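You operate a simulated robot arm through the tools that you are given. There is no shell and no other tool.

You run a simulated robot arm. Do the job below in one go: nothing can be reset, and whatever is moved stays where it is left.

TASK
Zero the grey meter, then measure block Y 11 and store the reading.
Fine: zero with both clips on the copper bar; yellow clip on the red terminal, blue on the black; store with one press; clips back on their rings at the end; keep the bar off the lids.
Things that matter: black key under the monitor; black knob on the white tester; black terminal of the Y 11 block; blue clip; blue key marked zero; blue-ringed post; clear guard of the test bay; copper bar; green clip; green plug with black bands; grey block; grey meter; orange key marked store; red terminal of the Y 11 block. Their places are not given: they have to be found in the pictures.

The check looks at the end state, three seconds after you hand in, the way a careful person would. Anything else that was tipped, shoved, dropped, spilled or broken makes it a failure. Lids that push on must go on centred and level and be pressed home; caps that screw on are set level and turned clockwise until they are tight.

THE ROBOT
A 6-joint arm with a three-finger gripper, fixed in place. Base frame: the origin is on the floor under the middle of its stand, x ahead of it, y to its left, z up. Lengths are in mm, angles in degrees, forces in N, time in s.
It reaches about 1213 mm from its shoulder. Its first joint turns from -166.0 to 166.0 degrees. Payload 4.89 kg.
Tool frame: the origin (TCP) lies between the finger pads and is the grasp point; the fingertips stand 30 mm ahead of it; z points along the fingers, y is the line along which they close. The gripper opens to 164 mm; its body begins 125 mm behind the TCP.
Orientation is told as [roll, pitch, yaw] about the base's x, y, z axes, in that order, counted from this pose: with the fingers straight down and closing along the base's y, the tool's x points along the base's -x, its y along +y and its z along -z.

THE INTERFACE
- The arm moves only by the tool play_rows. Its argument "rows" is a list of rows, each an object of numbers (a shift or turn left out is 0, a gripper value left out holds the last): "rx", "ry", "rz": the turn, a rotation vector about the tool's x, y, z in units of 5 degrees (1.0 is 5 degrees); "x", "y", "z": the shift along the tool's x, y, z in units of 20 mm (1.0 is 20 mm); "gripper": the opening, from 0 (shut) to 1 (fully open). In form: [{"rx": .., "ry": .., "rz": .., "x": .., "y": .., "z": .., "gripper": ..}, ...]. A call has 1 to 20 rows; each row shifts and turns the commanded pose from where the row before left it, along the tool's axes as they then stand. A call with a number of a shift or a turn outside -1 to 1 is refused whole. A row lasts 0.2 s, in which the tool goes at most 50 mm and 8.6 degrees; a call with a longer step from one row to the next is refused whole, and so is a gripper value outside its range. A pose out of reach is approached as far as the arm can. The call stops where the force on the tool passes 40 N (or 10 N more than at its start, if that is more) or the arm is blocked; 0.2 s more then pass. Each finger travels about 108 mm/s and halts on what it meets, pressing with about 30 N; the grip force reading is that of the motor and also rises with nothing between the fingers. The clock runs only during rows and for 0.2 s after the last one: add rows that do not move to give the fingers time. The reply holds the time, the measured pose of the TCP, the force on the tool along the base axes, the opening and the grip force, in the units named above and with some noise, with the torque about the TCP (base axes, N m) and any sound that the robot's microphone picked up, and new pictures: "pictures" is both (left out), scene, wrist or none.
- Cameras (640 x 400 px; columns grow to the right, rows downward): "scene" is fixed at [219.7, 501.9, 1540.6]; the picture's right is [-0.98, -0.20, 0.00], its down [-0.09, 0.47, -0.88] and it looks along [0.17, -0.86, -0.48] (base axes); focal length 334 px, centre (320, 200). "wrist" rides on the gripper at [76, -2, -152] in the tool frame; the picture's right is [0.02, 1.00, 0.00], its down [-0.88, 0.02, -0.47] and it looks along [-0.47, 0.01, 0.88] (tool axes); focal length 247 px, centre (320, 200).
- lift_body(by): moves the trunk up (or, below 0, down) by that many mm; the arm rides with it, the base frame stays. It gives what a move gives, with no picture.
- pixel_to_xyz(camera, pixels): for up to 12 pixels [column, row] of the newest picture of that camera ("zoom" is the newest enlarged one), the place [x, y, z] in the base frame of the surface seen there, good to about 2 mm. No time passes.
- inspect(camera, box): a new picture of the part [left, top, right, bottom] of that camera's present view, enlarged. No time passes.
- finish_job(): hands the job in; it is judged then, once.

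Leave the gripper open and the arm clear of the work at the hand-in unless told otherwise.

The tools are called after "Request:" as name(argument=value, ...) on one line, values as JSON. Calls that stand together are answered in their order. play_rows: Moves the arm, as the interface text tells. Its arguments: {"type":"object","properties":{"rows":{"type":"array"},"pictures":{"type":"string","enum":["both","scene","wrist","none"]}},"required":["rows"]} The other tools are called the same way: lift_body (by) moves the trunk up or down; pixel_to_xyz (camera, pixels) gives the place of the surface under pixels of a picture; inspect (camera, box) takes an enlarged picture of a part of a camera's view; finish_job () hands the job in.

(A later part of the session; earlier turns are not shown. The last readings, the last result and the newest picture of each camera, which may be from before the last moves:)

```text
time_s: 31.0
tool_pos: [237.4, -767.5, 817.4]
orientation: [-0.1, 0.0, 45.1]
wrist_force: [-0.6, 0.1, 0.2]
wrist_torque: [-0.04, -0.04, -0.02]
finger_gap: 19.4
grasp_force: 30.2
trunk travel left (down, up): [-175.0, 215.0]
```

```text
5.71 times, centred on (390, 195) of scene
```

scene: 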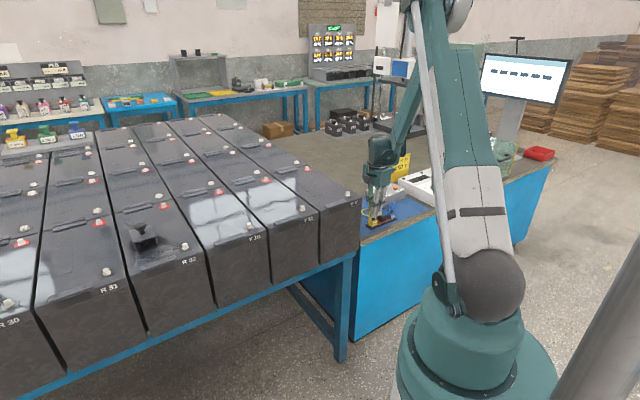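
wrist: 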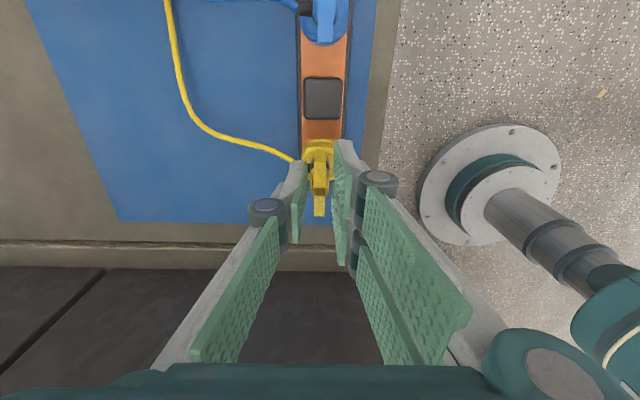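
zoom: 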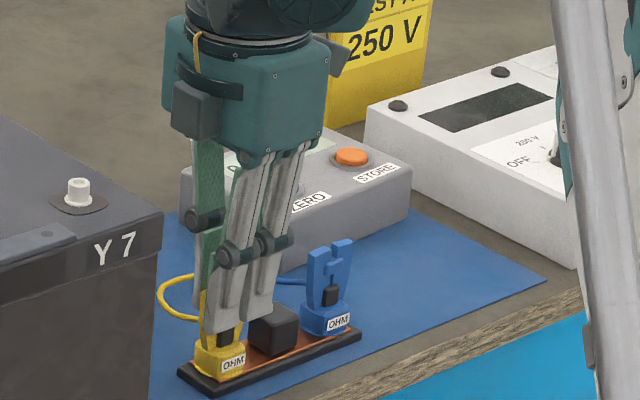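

The gap is 19.4 mm at this height too, so the handle is effectively about 19.5 mm thick along its whole length. A deeper grip will hold better, so I'll reopen, drop 6 mm and close again. Then I'll lift 4 mm as a test.

Request:
play_rows(rows=[{"gripper": 0.25}, {"gripper": 0.25}, {"z": 0.3}, {}, {"gripper": 0.16}, {"gripper": 0.1}, {"gripper": 0.06}, {"gripper": 0.03}, {"gripper": 0}, {"gripper": 0}, {"gripper": 0}, {"z": -0.1}, {"z": -0.1}, {}], pictures="both")

Request:
inspect(camera="scene", box=[350, 170, 430, 230])

```text
time_s: 34.0
tool_pos: [236.3, -768.3, 816.7]
orientation: [0.0, 0.0, 45.0]
wrist_force: [-0.1, 0.3, -0.8]
wrist_torque: [0.02, 0.05, 0.02]
finger_gap: 19.4
grasp_force: 29.8
trunk travel left (down, up): [-175.0, 215.0]
```

scene: 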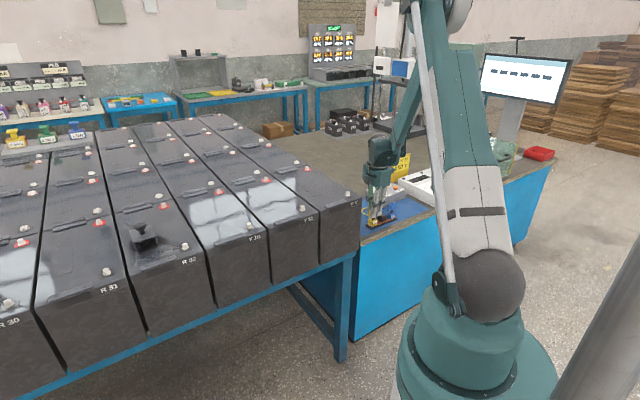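
wrist: 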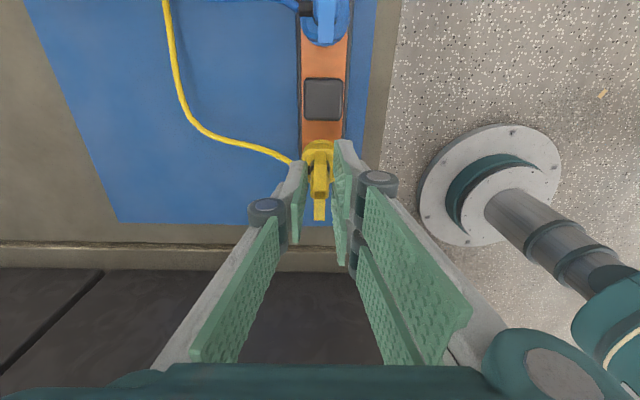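

```text
6.67 times, centred on (390, 200) of scene
```

zoom: 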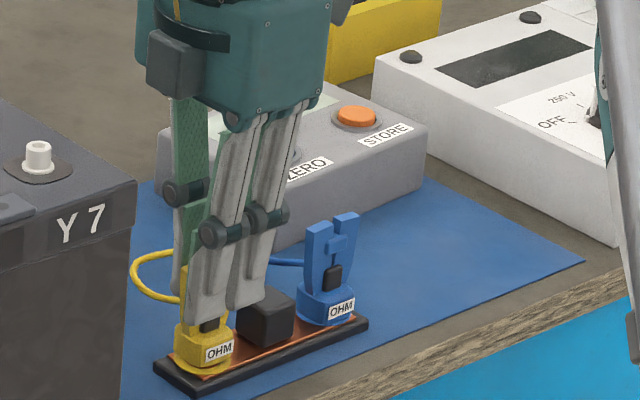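

No big force and the gap is holding at 19.4. I'll lift another 30 mm straight up and check that only the clip rises and the bar stays put.

Request:
play_rows(rows=[{"z": -0.3}, {"z": -0.4}, {"z": -0.4}, {"z": -0.4}, {}], pictures="both")

Request:
inspect(camera="scene", box=[350, 170, 430, 230])

Request:
inspect(camera="wrist", box=[240, 100, 400, 240])

```text
time_s: 35.2
tool_pos: [237.4, -768.0, 847.7]
orientation: [0.1, 0.1, 45.0]
wrist_force: [-0.1, 0.0, 0.1]
wrist_torque: [0.02, -0.02, 0.02]
finger_gap: 19.5
grasp_force: 29.9
trunk travel left (down, up): [-175.0, 215.0]
```

scene: 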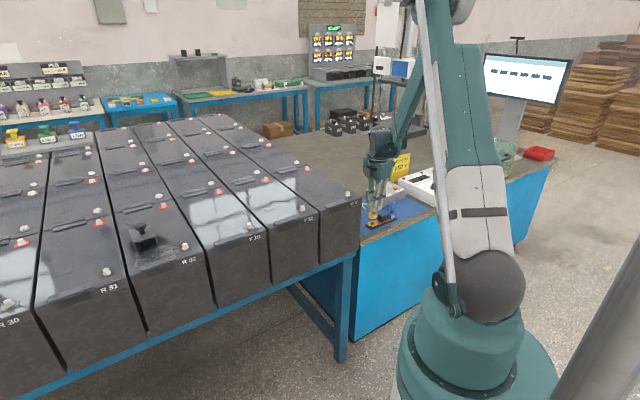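
wrist: 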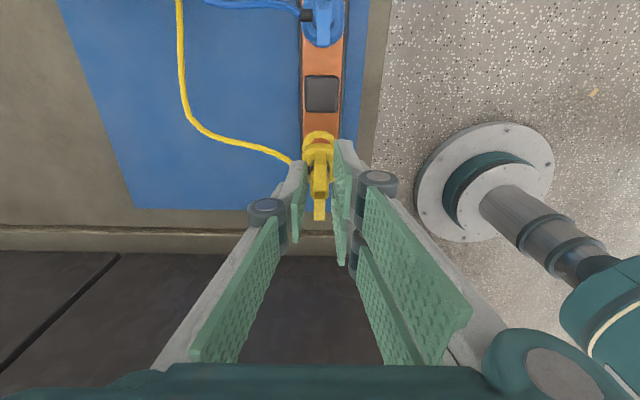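

```text
6.67 times, centred on (390, 200) of scene
```

zoom: 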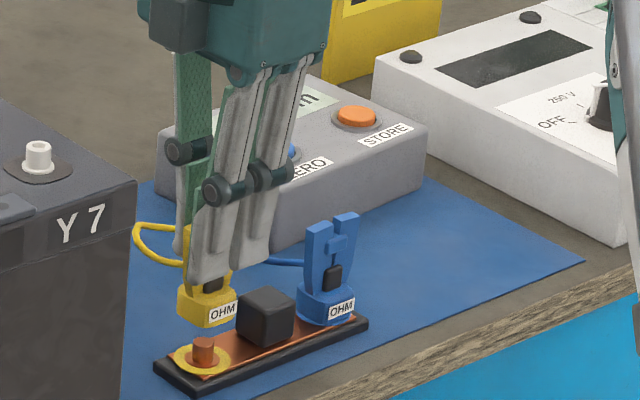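

```text
2.86 times, centred on (320, 170) of wrist
```

zoom: 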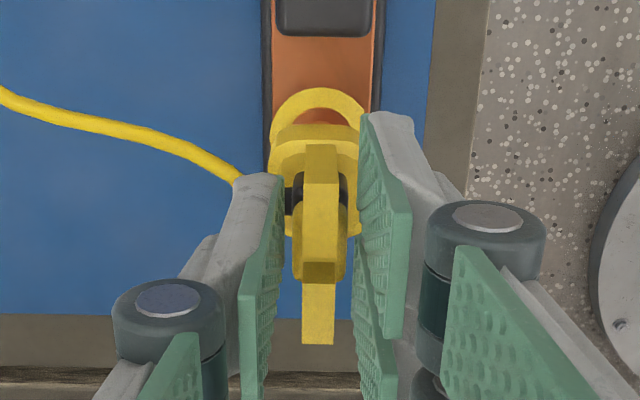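

The clip came off cleanly and shows a copper post with a yellow ring beneath it; the bar hasn't moved. Before leaving I'll measure that post, since it's the return target. Then I'll lift to z≈1090 so the clip clears the block lids.

Request:
pixel_to_xyz(camera="scene", pixels=[[372.5, 221.3], [372.5, 220.6], [372.5, 222.5], [368.4, 223.2], [376.7, 223.7], [372.5, 225.8]])

Request:
play_rows(rows=[{"z": -1}, {"z": -1}, {"z": -1}, {"z": -1}, {"z": -1}, {"z": -1}, {"z": -1}, {"z": -1}, {"z": -1}, {"z": -1}, {"z": -1}, {"z": -1}, {}], pictures="both")

```text
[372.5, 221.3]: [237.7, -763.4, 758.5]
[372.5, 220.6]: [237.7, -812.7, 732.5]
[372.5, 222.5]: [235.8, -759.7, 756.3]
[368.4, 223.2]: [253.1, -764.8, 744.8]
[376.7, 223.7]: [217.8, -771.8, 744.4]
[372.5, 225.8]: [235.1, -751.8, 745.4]
```

```text
time_s: 38.0
tool_pos: [235.9, -767.3, 1084.5]
orientation: [0.0, 0.0, 45.0]
wrist_force: [0.3, -0.2, -1.4]
wrist_torque: [-0.05, 0.0, -0.04]
finger_gap: 19.5
grasp_force: 29.7
trunk travel left (down, up): [-175.0, 215.0]
```

scene: 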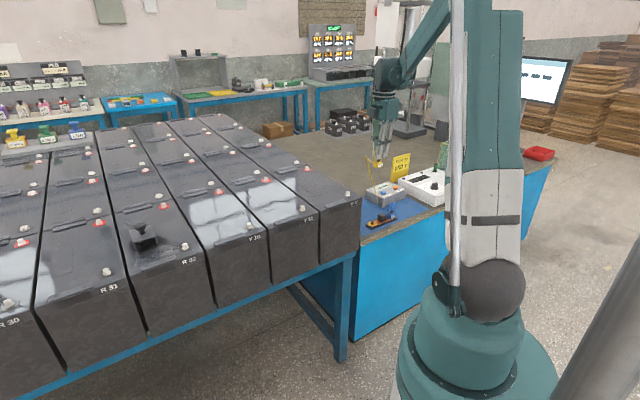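
wrist: 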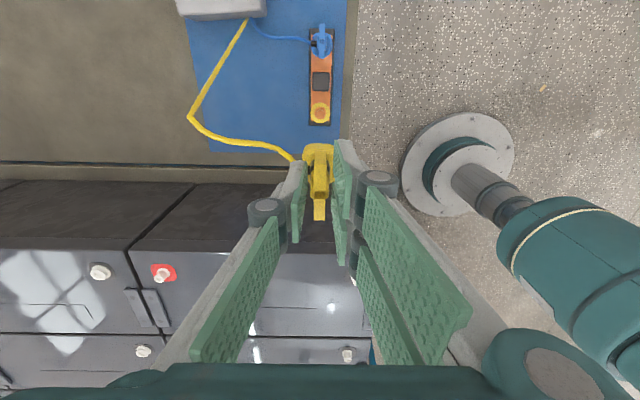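

The post with its yellow ring is now visible in the wrist view near (320,112). I'll measure it from above for the return trip, along with the Y 11 terminals in view.

Request:
inspect(camera="wrist", box=[290, 85, 350, 135])

Request:
inspect(camera="wrist", box=[60, 240, 260, 365])

```text
8.00 times, centred on (320, 110) of wrist
```

zoom: 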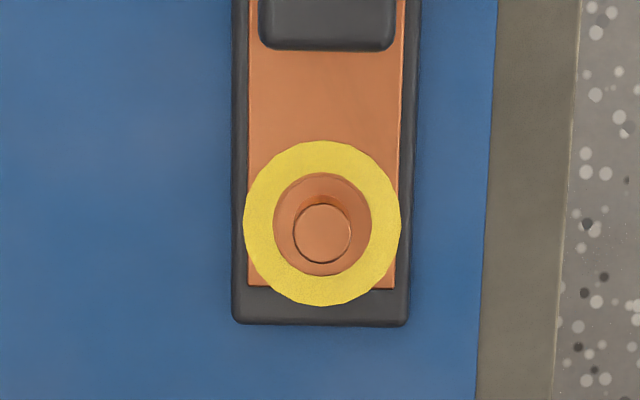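

```text
3.20 times, centred on (160, 302) of wrist
```

zoom: 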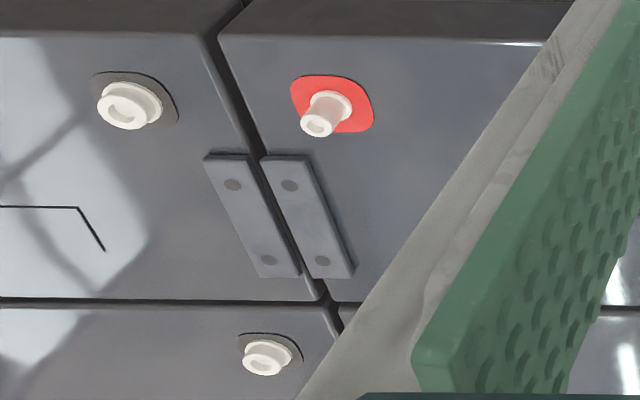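

The yellow ring and the post with its 40 mm ring are clear in this view. I'll measure the ring's rim points and the post top.

Request:
pixel_to_xyz(camera="wrist", pixels=[[311.25, 112.9], [329.25, 112.9], [320.25, 103.75], [320.25, 122.25], [320.25, 114], [320.25, 113], [320.25, 115]])

```text
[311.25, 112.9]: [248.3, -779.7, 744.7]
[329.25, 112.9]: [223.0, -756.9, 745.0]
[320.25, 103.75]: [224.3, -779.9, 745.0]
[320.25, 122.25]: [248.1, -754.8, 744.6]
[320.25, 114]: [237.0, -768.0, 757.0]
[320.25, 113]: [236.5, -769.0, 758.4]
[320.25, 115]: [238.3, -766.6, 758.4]
```

The yellow post is at about (236.4,-767.9), with the copper top at z≈745. My grip matches that centre to within 1 mm. Now I'll carry the clip toward the Y 11 red terminal, rising to z≈1150. I'll do the first half and watch the force for cable pull.

Request:
play_rows(rows=[{"x": -0.9575, "y": -0.5515, "z": -0.165}, {"x": -0.9575, "y": -0.5515, "z": -0.165}, {"x": -0.9575, "y": -0.5515, "z": -0.165}, {"x": -0.9575, "y": -0.5515, "z": -0.165}, {"x": -0.9575, "y": -0.5515, "z": -0.165}, {"x": -0.9575, "y": -0.5515, "z": -0.165}, {"x": -0.9575, "y": -0.5515, "z": -0.165}, {"x": -0.9575, "y": -0.5515, "z": -0.165}, {"x": -0.9575, "y": -0.5515, "z": -0.165}, {"x": -0.9575, "y": -0.5515, "z": -0.165}, {}], pictures="both")

```text
time_s: 40.4
tool_pos: [450.1, -709.2, 1118.9]
orientation: [0.0, 0.1, 45.0]
wrist_force: [-0.4, -0.1, -1.0]
wrist_torque: [0.0, 0.02, 0.02]
finger_gap: 19.4
grasp_force: 30.1
trunk travel left (down, up): [-175.0, 215.0]
```

scene: 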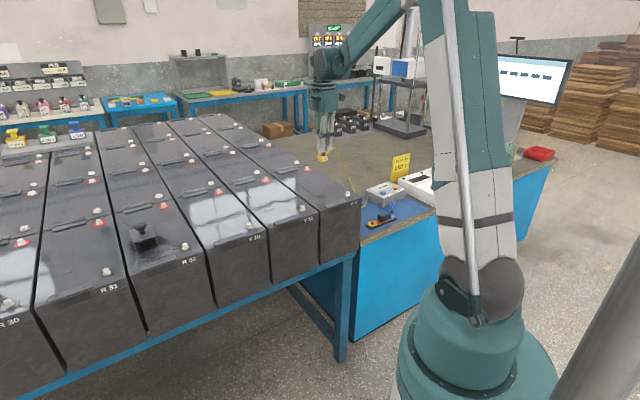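
wrist: 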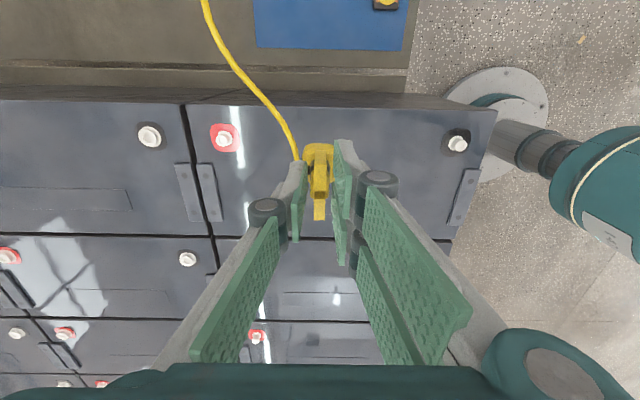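

There is no cable pull, and the clip is over block Y 7. Continuing the second half toward the Y 11 red terminal.

Request:
play_rows(rows=[{"x": -0.9575, "y": -0.5515, "z": -0.165}, {"x": -0.9575, "y": -0.5515, "z": -0.165}, {"x": -0.9575, "y": -0.5515, "z": -0.165}, {"x": -0.9575, "y": -0.5515, "z": -0.165}, {"x": -0.9575, "y": -0.5515, "z": -0.165}, {"x": -0.9575, "y": -0.5515, "z": -0.165}, {"x": -0.9575, "y": -0.5515, "z": -0.165}, {"x": -0.9575, "y": -0.5515, "z": -0.165}, {"x": -0.9575, "y": -0.5515, "z": -0.165}, {"x": -0.9575, "y": -0.5515, "z": -0.165}, {}], pictures="both")

Request:
inspect(camera="wrist", box=[260, 80, 380, 180])

```text
time_s: 42.8
tool_pos: [664.3, -653.7, 1151.0]
orientation: [-0.1, 0.0, 45.0]
wrist_force: [0.7, -0.3, -1.3]
wrist_torque: [0.0, 0.03, -0.04]
finger_gap: 19.3
grasp_force: 29.7
trunk travel left (down, up): [-175.0, 215.0]
```

scene: 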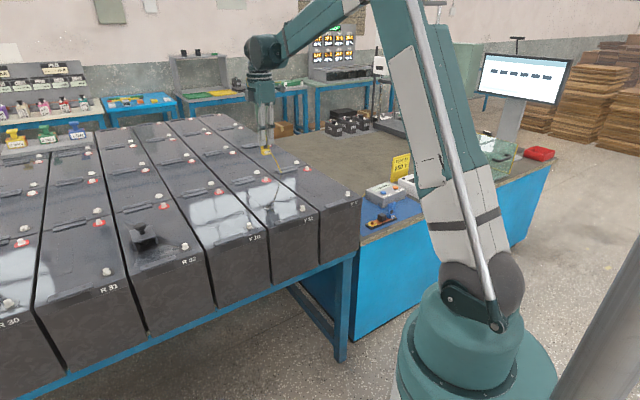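
wrist: 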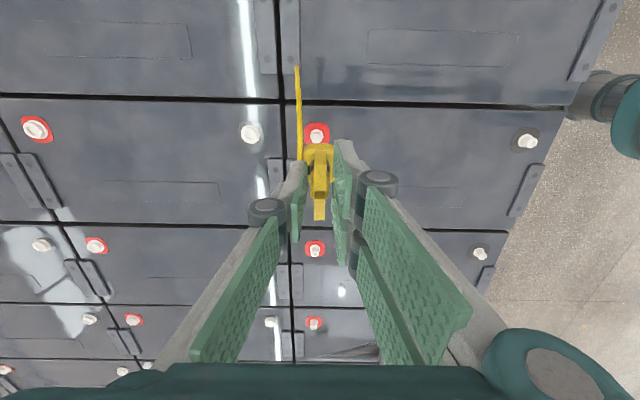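

```text
4.00 times, centred on (320, 130) of wrist
```

zoom: 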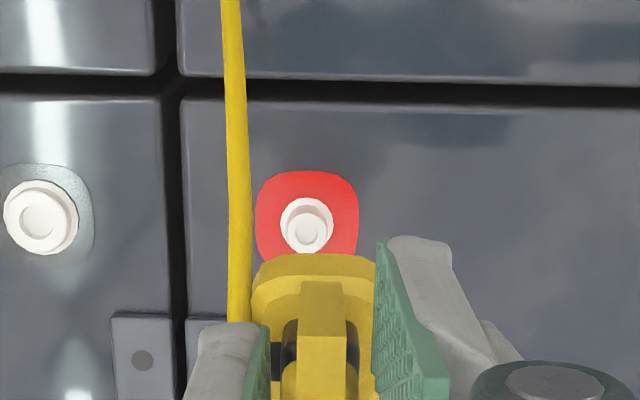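

The Y 11 red terminal shows at zoom (306,230), directly next to the clip foot. I'll measure its stud and its red patch.

Request:
pixel_to_xyz(camera="zoom", pixels=[[307, 235], [307, 228], [300, 235], [315, 235], [307, 243], [283, 225], [332, 225], [307, 198], [260, 215], [355, 215], [307, 175], [307, 210]])

```text
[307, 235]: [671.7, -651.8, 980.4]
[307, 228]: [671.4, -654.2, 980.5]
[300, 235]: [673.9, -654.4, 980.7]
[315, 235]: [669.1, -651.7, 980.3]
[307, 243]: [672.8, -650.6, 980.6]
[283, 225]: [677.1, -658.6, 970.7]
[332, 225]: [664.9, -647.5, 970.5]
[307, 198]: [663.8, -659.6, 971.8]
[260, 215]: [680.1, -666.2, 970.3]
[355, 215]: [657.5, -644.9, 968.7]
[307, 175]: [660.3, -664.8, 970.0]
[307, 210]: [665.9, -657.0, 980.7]
```

The stud is at about (670.4,-653.7) with its top at z≈980.5. I need to shift about 4.4 mm in a and −4.3 mm in b, then go down to a clip bottom about 12 mm above the stud and check the alignment.

Request:
play_rows(rows=[{"x": -0.22, "y": -0.215}, {}, {"z": 0.9}, {"z": 0.9}, {"z": 0.9}, {"z": 0.9}, {"z": 0.9}, {}], pictures="both")

Request:
inspect(camera="wrist", box=[260, 90, 380, 190])

Request:
inspect(camera="scene", box=[240, 120, 320, 190])

```text
time_s: 44.6
tool_pos: [669.2, -651.9, 1062.7]
orientation: [0.1, 0.0, 45.0]
wrist_force: [-0.4, 0.1, -1.0]
wrist_torque: [0.03, 0.01, -0.01]
finger_gap: 19.4
grasp_force: 29.7
trunk travel left (down, up): [-175.0, 215.0]
```

scene: 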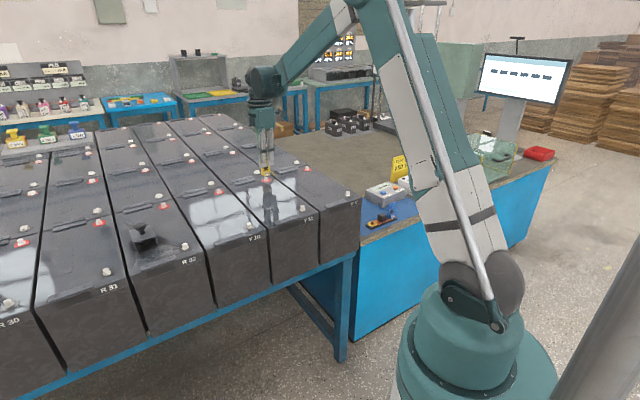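
wrist: 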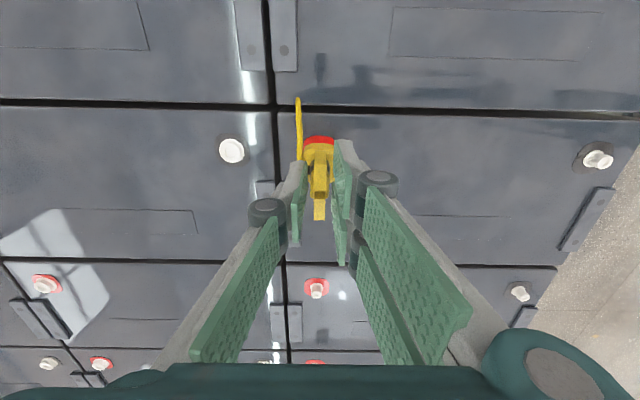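

```text
4.00 times, centred on (320, 140) of wrist
```

zoom: 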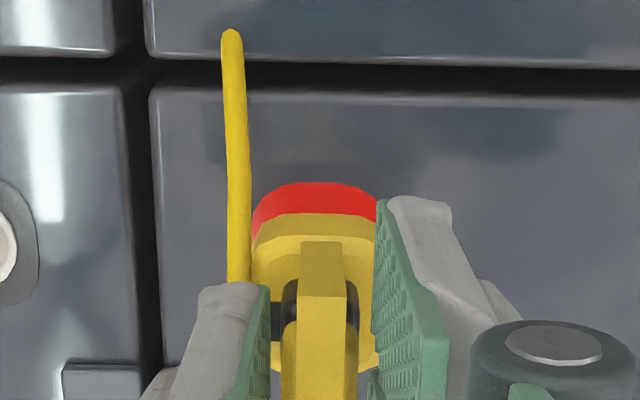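

```text
5.71 times, centred on (280, 155) of scene
```

zoom: 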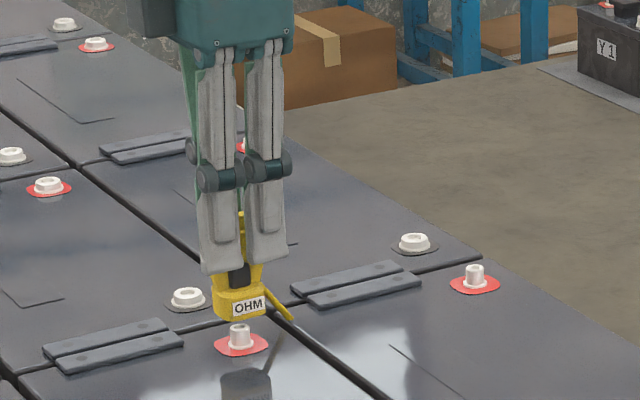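

The scene zoom shows the clip directly above the stud (both at zoom column ≈240). The wrist view has the red patch and the clip base sharing the same column bounds. I'll lower slowly.

Request:
play_rows(rows=[{"z": 0.3}, {"z": 0.3}, {"z": 0.1}, {"z": 0.1}, {"z": 0.1}, {}], pictures="none")

Request:
inspect(camera="scene", box=[240, 130, 300, 180])

```text
time_s: 46.0
tool_pos: [669.8, -653.8, 1043.1]
orientation: [0.1, 0.0, 45.0]
wrist_force: [0.1, -0.2, -1.1]
wrist_torque: [0.0, -0.03, 0.0]
finger_gap: 19.8
grasp_force: 29.9
trunk travel left (down, up): [-175.0, 215.0]
```

```text
8.00 times, centred on (270, 155) of scene
```

zoom: 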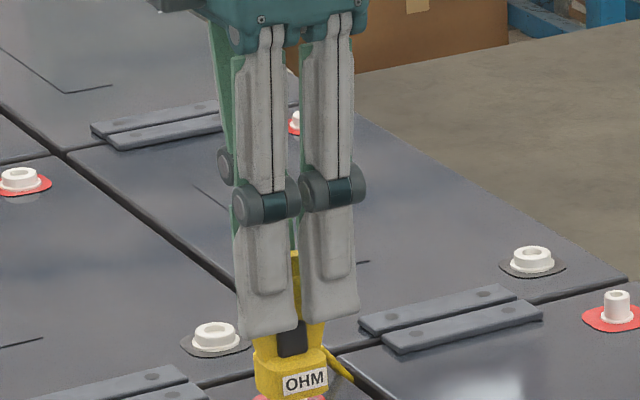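

The clip is going over the stud with no side force. I'll continue in 1 mm steps to seat it on the patch.

Request:
play_rows(rows=[{"z": 0.05}, {"z": 0.05}, {"z": 0.05}, {"z": 0.05}, {}], pictures="none")

Request:
inspect(camera="scene", box=[240, 140, 300, 190])

```text
time_s: 47.2
tool_pos: [669.5, -653.2, 1039.5]
orientation: [-0.1, 0.1, 44.9]
wrist_force: [-1.0, -0.5, -0.3]
wrist_torque: [-0.01, 0.0, 0.03]
finger_gap: 19.4
grasp_force: 29.9
trunk travel left (down, up): [-175.0, 215.0]
```

```text
8.00 times, centred on (270, 165) of scene
```

zoom: 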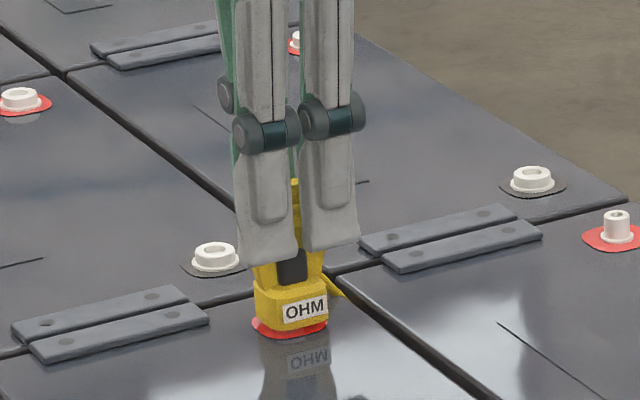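

The clip base now sits right over the red patch. I'll take two more 1 mm steps to feel for the seat.

Request:
play_rows(rows=[{"z": 0.05}, {"z": 0.05}, {}], pictures="none")

```text
time_s: 48.0
tool_pos: [669.8, -654.5, 1038.7]
orientation: [0.0, 0.0, 45.0]
wrist_force: [0.1, -0.5, -1.5]
wrist_torque: [0.01, 0.02, -0.01]
finger_gap: 19.6
grasp_force: 29.8
trunk travel left (down, up): [-175.0, 215.0]
```

No seat force yet. I'll continue by single millimetres.

Request:
play_rows(rows=[{"z": 0.05}, {"z": 0.05}, {}], pictures="none")

Request:
inspect(camera="scene", box=[250, 150, 290, 185])

```text
time_s: 48.8
tool_pos: [668.7, -653.3, 1037.3]
orientation: [0.0, -0.1, 45.0]
wrist_force: [1.1, -4.8, 13.1]
wrist_torque: [-0.26, -0.06, 0.0]
finger_gap: 19.6
grasp_force: 29.6
trunk travel left (down, up): [-175.0, 215.0]
```

```text
11.43 times, centred on (270, 168) of scene
```

zoom: 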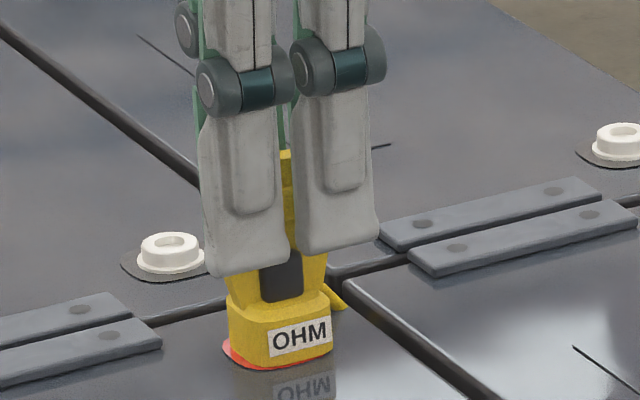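

It's seated, with a 13 N upward force. I'll ease off half a millimetre, open the fingers and look at the meter and the clip.

Request:
play_rows(rows=[{"z": -0.03}, {"gripper": 0.2}, {"gripper": 0.3}, {"gripper": 0.4}, {"gripper": 0.4}, {}], pictures="both")

Request:
inspect(camera="scene", box=[250, 150, 290, 185])

```text
time_s: 50.2
tool_pos: [669.1, -652.8, 1037.7]
orientation: [0.0, 0.1, 45.1]
wrist_force: [0.1, -0.3, 0.2]
wrist_torque: [-0.02, 0.01, 0.0]
finger_gap: 65.5
grasp_force: 0.0
trunk travel left (down, up): [-175.0, 215.0]
```

scene: 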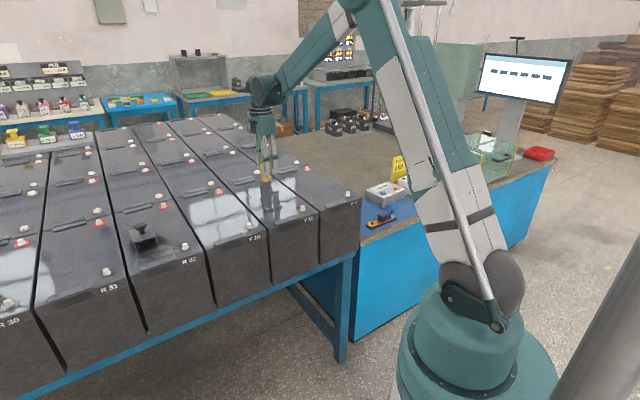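
wrist: 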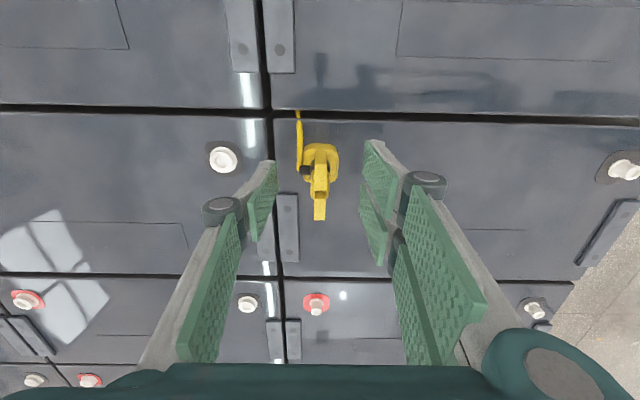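

```text
11.43 times, centred on (270, 168) of scene
```

zoom: 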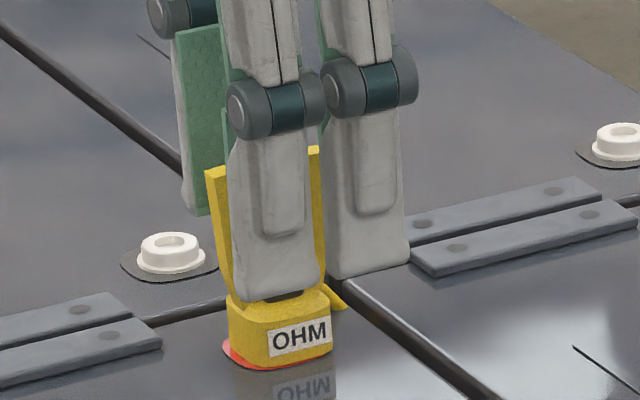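

The yellow clip stands upright on the red terminal. I'll lift straight up 100 mm and head back toward the blue clip.

Request:
play_rows(rows=[{"z": -0.5}, {"z": -1}, {"z": -1}, {"z": -1}, {"z": -1}, {"z": -0.5}, {"x": 0.993, "y": 0.4494}, {"x": 0.993, "y": 0.4494}, {"x": 0.993, "y": 0.4494}, {"x": 0.993, "y": 0.4494}, {"x": 0.993, "y": 0.4494}, {"x": 0.993, "y": 0.4494}, {"x": 0.993, "y": 0.4494}, {"x": 0.993, "y": 0.4494}, {"x": 0.993, "y": 0.4494}, {"x": 0.993, "y": 0.4494}, {"x": 0.993, "y": 0.4494}, {"x": 0.993, "y": 0.4494}, {}], pictures="both")

Request:
inspect(camera="scene", box=[240, 130, 420, 240])

```text
time_s: 54.2
tool_pos: [423.0, -744.3, 1136.9]
orientation: [0.0, 0.0, 45.1]
wrist_force: [0.1, 0.6, -0.4]
wrist_torque: [-0.03, 0.01, -0.04]
finger_gap: 65.6
grasp_force: 0.0
trunk travel left (down, up): [-175.0, 215.0]
```

scene: 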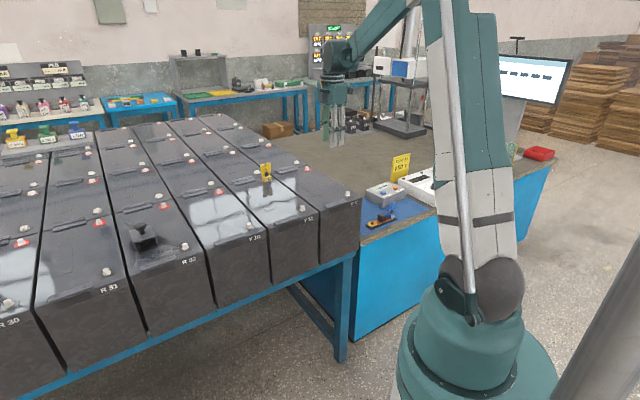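
wrist: 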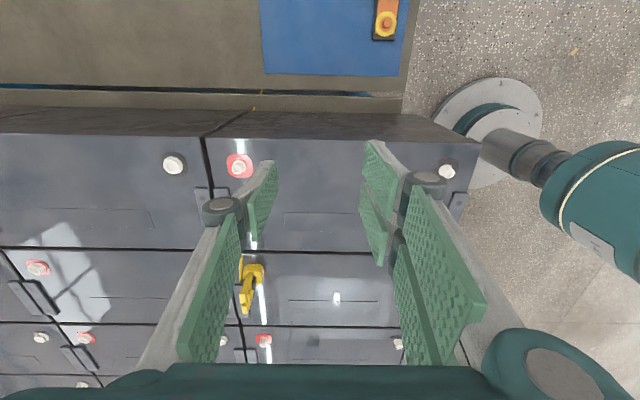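

```text
3.56 times, centred on (330, 185) of scene
```

zoom: 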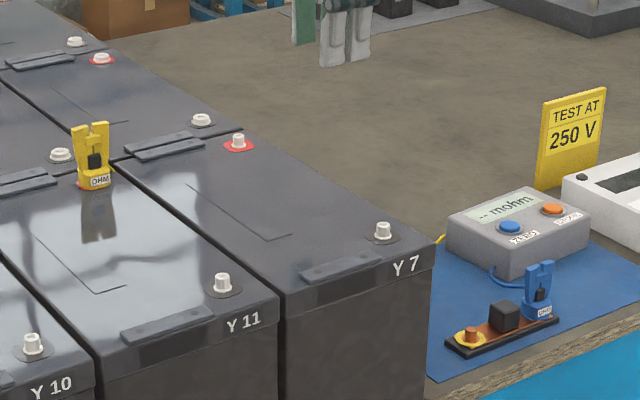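

Yellow is on the Y 11 red terminal and the meter shows "-- mohm", meaning open circuit. I'll check that the yellow clip stands upright before going on.

Request:
inspect(camera="scene", box=[248, 152, 288, 190])

Request:
inspect(camera="wrist", box=[220, 240, 290, 330])

```text
10.53 times, centred on (268, 171) of scene
```

zoom: 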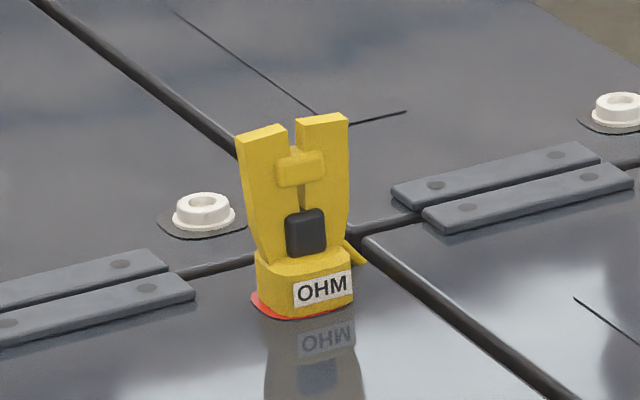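

```text
4.44 times, centred on (255, 285) of wrist
```

zoom: 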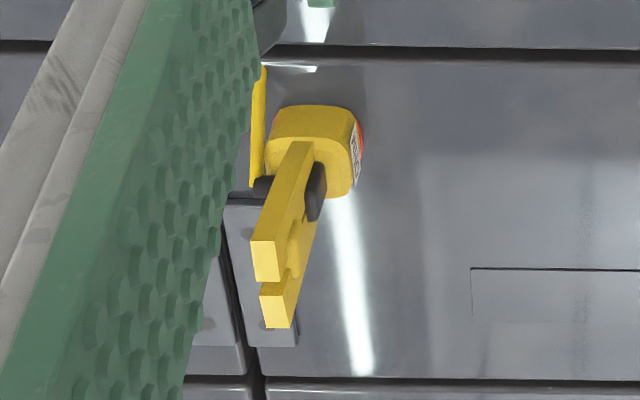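

The yellow clip is upright and level. Continuing to above the blue clip, then partway down.

Request:
play_rows(rows=[{"x": 0.992, "y": 0.4415}, {"x": 0.992, "y": 0.4415}, {"x": 0.992, "y": 0.4415}, {"x": 0.992, "y": 0.4415}, {"x": 0.992, "y": 0.4415}, {"x": 0.992, "y": 0.4415}, {"x": 0.992, "y": 0.4415}, {"x": 0.992, "y": 0.4415}, {"x": 0.992, "y": 0.4415}, {"x": 0.992, "y": 0.4415}, {"x": 0.992, "y": 0.4415}, {"x": 0.992, "y": 0.4415}, {"x": 0.992, "y": 0.4415}, {"z": 1}, {"z": 1}, {"z": 1}, {"z": 1}, {"z": 1}, {}], pictures="both")

Request:
inspect(camera="wrist", box=[270, 80, 370, 180])

```text
time_s: 58.2
tool_pos: [161.8, -846.8, 1037.5]
orientation: [0.1, 0.0, 45.1]
wrist_force: [-0.2, -0.2, -1.7]
wrist_torque: [0.03, 0.02, 0.01]
finger_gap: 65.4
grasp_force: 0.0
trunk travel left (down, up): [-175.0, 215.0]
```

scene: 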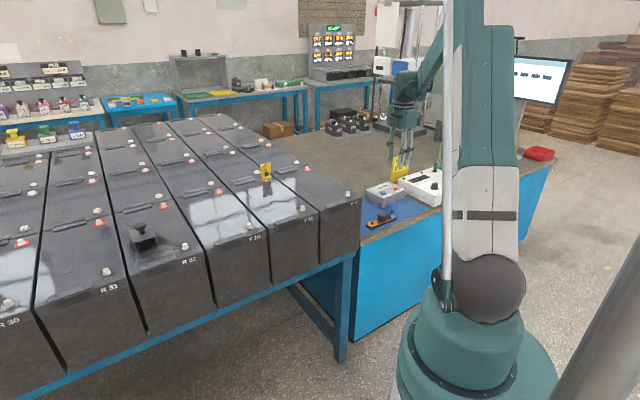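
wrist: 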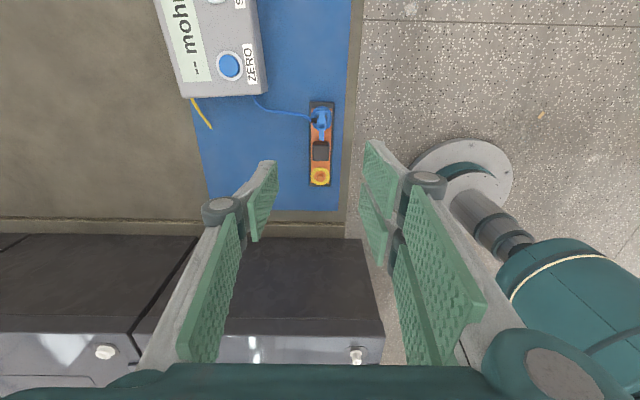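

```text
4.00 times, centred on (320, 130) of wrist
```

zoom: 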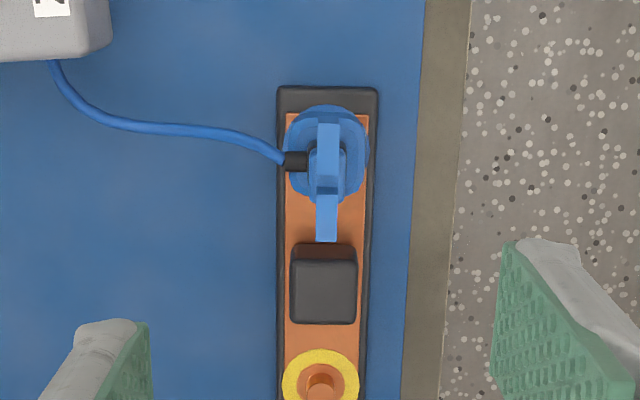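

The blue clip is at zoom (327,180) and looks slightly rotated differently from yellow. I'll measure its lever tops and base.

Request:
pixel_to_xyz(camera="zoom", pixels=[[328, 130], [328, 155], [327, 200], [327, 220], [327, 238], [318, 220], [336, 220], [318, 150], [338, 150], [312, 170], [344, 170], [325, 112]])

```text
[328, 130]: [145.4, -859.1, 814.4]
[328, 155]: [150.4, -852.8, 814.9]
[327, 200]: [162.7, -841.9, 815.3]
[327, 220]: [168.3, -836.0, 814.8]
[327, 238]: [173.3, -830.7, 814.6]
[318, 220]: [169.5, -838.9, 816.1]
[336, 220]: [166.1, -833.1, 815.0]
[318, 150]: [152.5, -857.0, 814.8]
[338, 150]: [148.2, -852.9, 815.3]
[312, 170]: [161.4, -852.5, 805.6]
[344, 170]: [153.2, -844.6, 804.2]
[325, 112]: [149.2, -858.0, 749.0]
```

The blue clip is centred near a=−484.9, b=−710.3, and the TCP is about 2 mm too far back. I'll correct by +2.2 mm in tool y, then go down to just above it and recheck.

Request:
play_rows(rows=[{"y": 0.11}, {"z": 1}, {"z": 1}, {"z": 1}, {"z": 1}, {"z": 1}, {"z": 0.9}, {}], pictures="wrist")

Request:
inspect(camera="wrist", box=[270, 90, 370, 190])

```text
time_s: 60.0
tool_pos: [157.9, -844.4, 919.1]
orientation: [-0.1, -0.1, 45.0]
wrist_force: [0.9, 0.4, 0.3]
wrist_torque: [0.0, 0.02, -0.01]
finger_gap: 65.5
grasp_force: 0.1
trunk travel left (down, up): [-175.0, 215.0]
```

wrist: 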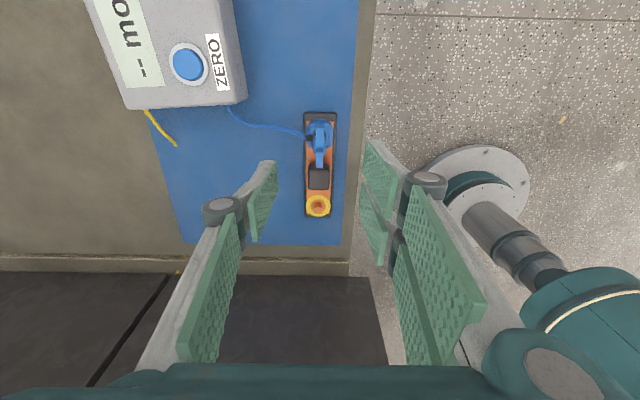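

```text
4.00 times, centred on (320, 140) of wrist
```

zoom: 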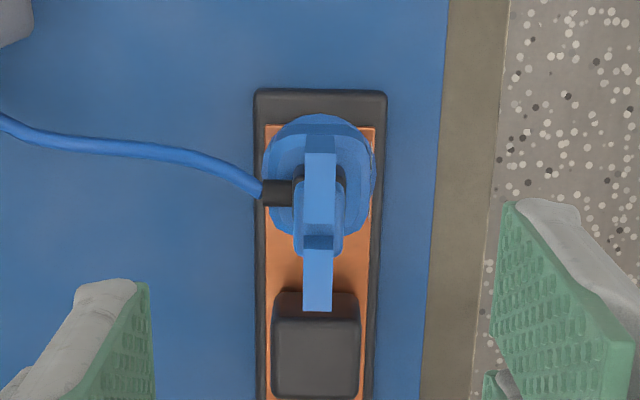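

The lever is now nearly centred (column 319.75). I'll nudge −0.8 mm and go straight down to the grip height used for yellow (TCP z≈812).

Request:
play_rows(rows=[{"y": -0.04, "z": 0.9}, {"z": 1}, {"z": 1}, {"z": 1}, {"z": 0.9}, {"z": 0.5}, {}, {}], pictures="wrist")

Request:
inspect(camera="wrist", box=[220, 130, 420, 290])

Request:
inspect(camera="scene", box=[350, 160, 430, 230])

```text
time_s: 61.8
tool_pos: [160.3, -846.0, 813.3]
orientation: [0.0, -0.1, 45.0]
wrist_force: [0.0, -0.3, -0.3]
wrist_torque: [-0.03, -0.02, 0.02]
finger_gap: 65.8
grasp_force: 0.1
trunk travel left (down, up): [-175.0, 215.0]
```

wrist: 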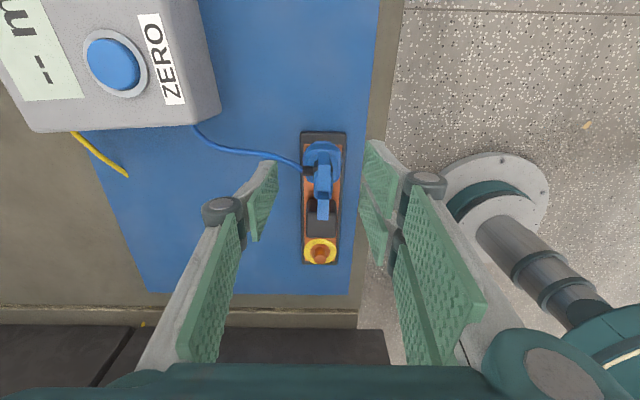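

```text
2.50 times, centred on (320, 210) of wrist
```

zoom: 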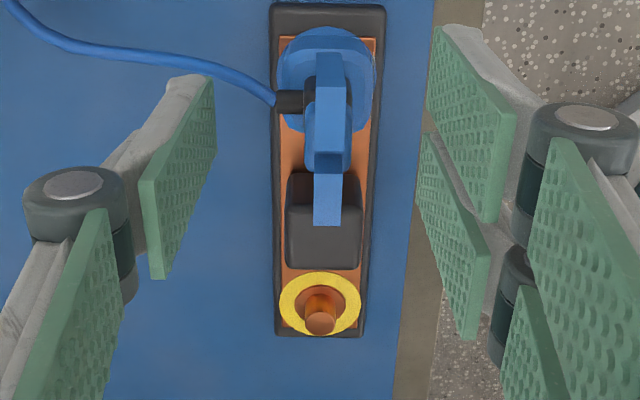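

```text
5.71 times, centred on (390, 195) of scene
```

zoom: 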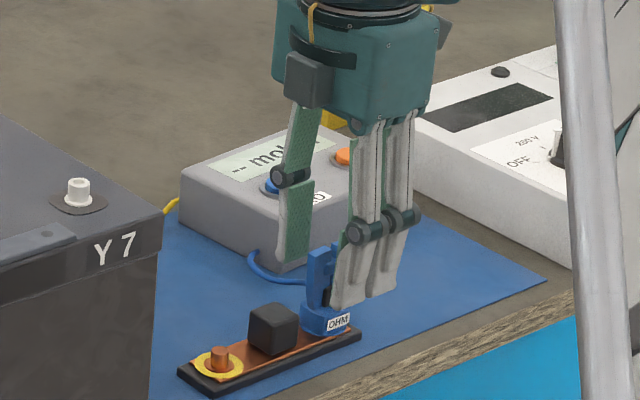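

The lever column is now 323 against the 320.7 expected, so the tool is about 1.6 mm behind the clip. I'll correct forward and then close gradually.

Request:
play_rows(rows=[{"y": 0.08}, {}, {}], pictures="wrist")

Request:
inspect(camera="wrist", box=[220, 130, 420, 290])

```text
time_s: 62.6
tool_pos: [159.7, -845.3, 813.1]
orientation: [0.0, 0.1, 45.0]
wrist_force: [0.8, -0.5, 0.6]
wrist_torque: [0.01, -0.04, 0.01]
finger_gap: 65.6
grasp_force: 0.1
trunk travel left (down, up): [-175.0, 215.0]
```

wrist: 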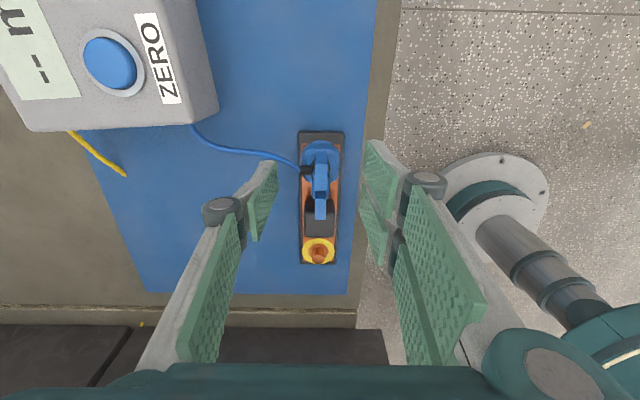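

```text
2.50 times, centred on (320, 210) of wrist
```

zoom: 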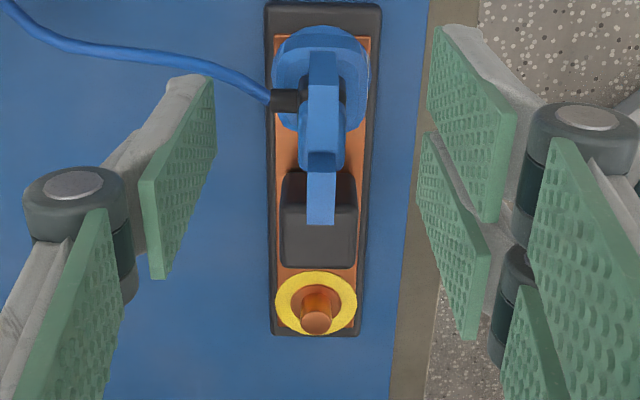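

Centred now (column 320.6). I'll close gradually, then test-lift about 30 mm.

Request:
play_rows(rows=[{"gripper": 0.25}, {"gripper": 0.18}, {"gripper": 0.12}, {"gripper": 0.08}, {"gripper": 0.04}, {"gripper": 0}, {"gripper": 0}, {"gripper": 0}, {}], pictures="none")

Request:
inspect(camera="scene", box=[350, 160, 430, 230])

```text
time_s: 64.6
tool_pos: [159.2, -845.6, 812.6]
orientation: [0.0, -0.1, 45.0]
wrist_force: [-0.1, -1.0, 0.6]
wrist_torque: [0.02, 0.03, 0.02]
finger_gap: 19.6
grasp_force: 30.1
trunk travel left (down, up): [-175.0, 215.0]
```

```text
5.71 times, centred on (390, 195) of scene
```

zoom: 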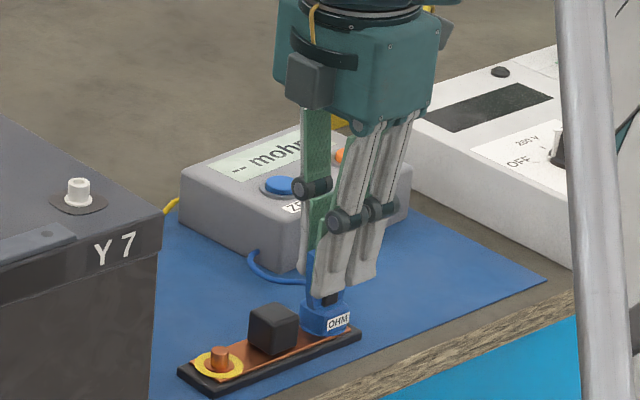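

The gap is 19.6 mm, the same firm hold as before. I'll lift straight up slowly, then higher, to clear the lids.

Request:
play_rows(rows=[{"z": -0.2}, {"z": -0.4}, {"z": -0.6}, {"z": -0.8}, {"z": -1}, {"z": -1}, {"z": -1}, {"z": -1}, {"z": -1}, {"z": -1}, {"z": -1}, {"z": -1}, {"z": -1}, {"z": -1}, {"z": -1}, {"z": -1}, {"z": -1}, {"z": -1}, {"z": -1}, {}], pictures="both")

Request:
inspect(camera="wrist", box=[290, 85, 350, 145])

```text
time_s: 68.8
tool_pos: [160.5, -845.4, 1154.5]
orientation: [0.0, 0.0, 45.0]
wrist_force: [-0.3, 0.6, -1.7]
wrist_torque: [-0.03, -0.01, -0.02]
finger_gap: 19.3
grasp_force: 29.9
trunk travel left (down, up): [-175.0, 215.0]
```

scene: 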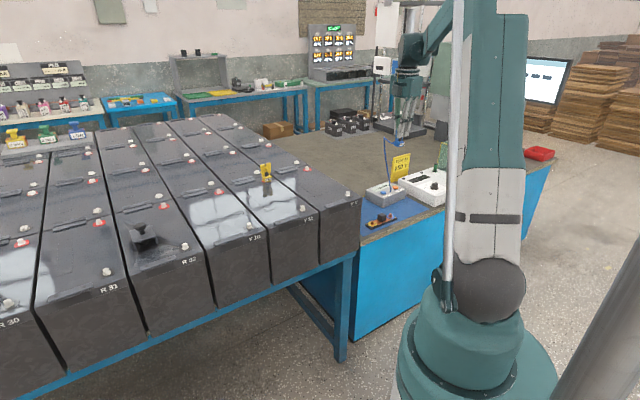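
wrist: 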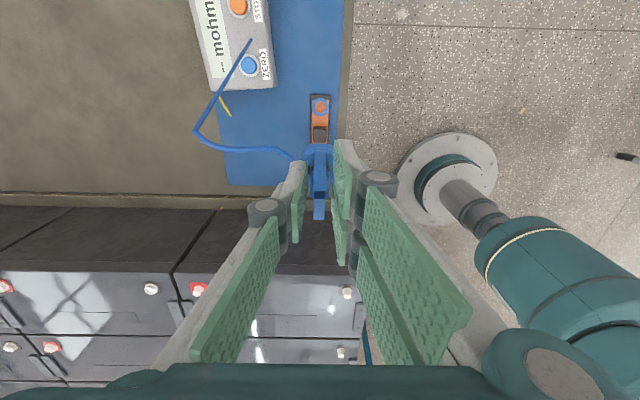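

```text
6.67 times, centred on (320, 115) of wrist
```

zoom: 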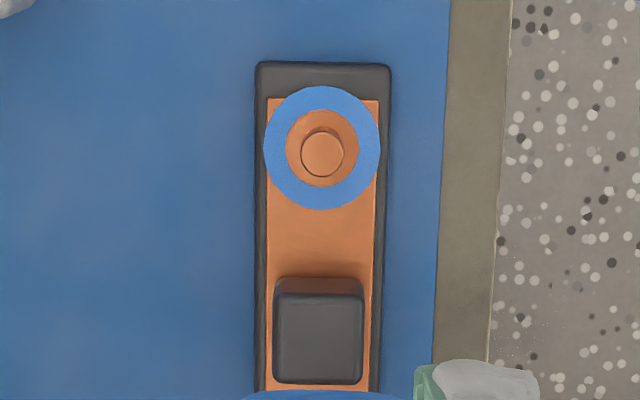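

The blue-ringed post is now clear at zoom (322,148). I'll measure it for the return trip.

Request:
pixel_to_xyz(camera="zoom", pixels=[[270, 147], [374, 147], [322, 92], [322, 203], [322, 153], [316, 153], [328, 153], [284, 147], [360, 147]])

```text
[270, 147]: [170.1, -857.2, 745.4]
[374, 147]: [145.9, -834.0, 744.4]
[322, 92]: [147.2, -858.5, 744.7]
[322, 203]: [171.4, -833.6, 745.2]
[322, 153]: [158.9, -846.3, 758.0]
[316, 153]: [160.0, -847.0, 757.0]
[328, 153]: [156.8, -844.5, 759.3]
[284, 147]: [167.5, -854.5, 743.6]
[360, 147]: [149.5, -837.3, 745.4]
```

The blue post is at about (158.7,-846.0), which also agrees with my grip. Now I'll carry the blue clip toward the Y 11 black terminal near (468,-455), staying at z≈1154.

Request:
play_rows(rows=[{"x": -0.986, "y": 0.1166}, {"x": -0.986, "y": 0.1166}, {"x": -0.986, "y": 0.1166}, {"x": -0.986, "y": 0.1166}, {"x": -0.986, "y": 0.1166}, {"x": -0.986, "y": 0.1166}, {"x": -0.986, "y": 0.1166}, {"x": -0.986, "y": 0.1166}, {"x": -0.986, "y": 0.1166}, {"x": -0.986, "y": 0.1166}, {"x": -0.986, "y": 0.1166}, {"x": -0.986, "y": 0.1166}, {"x": -0.986, "y": 0.1166}, {}], pictures="both")

```text
time_s: 71.8
tool_pos: [319.4, -641.8, 1153.3]
orientation: [0.0, 0.0, 44.9]
wrist_force: [-0.1, 0.3, -0.8]
wrist_torque: [-0.01, -0.04, -0.03]
finger_gap: 19.2
grasp_force: 29.5
trunk travel left (down, up): [-175.0, 215.0]
```

scene: 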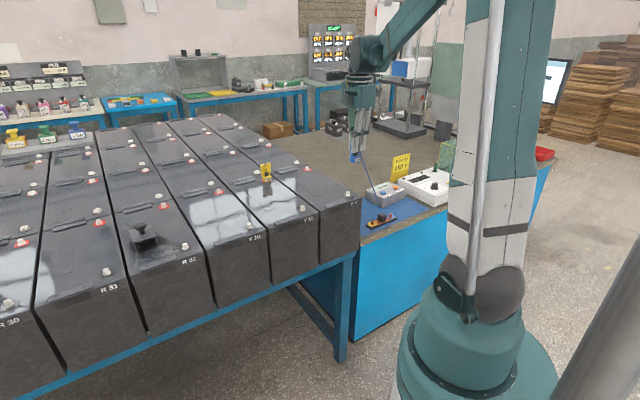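
wrist: 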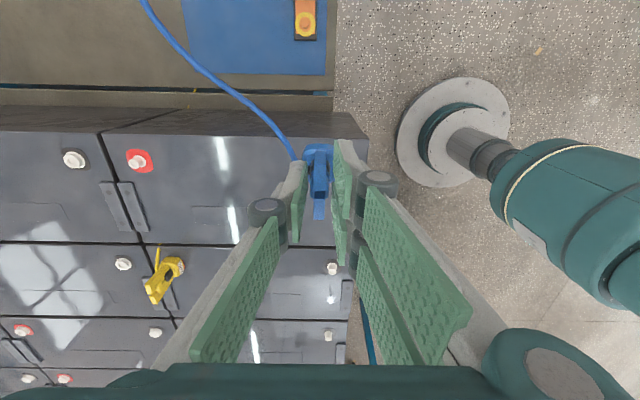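

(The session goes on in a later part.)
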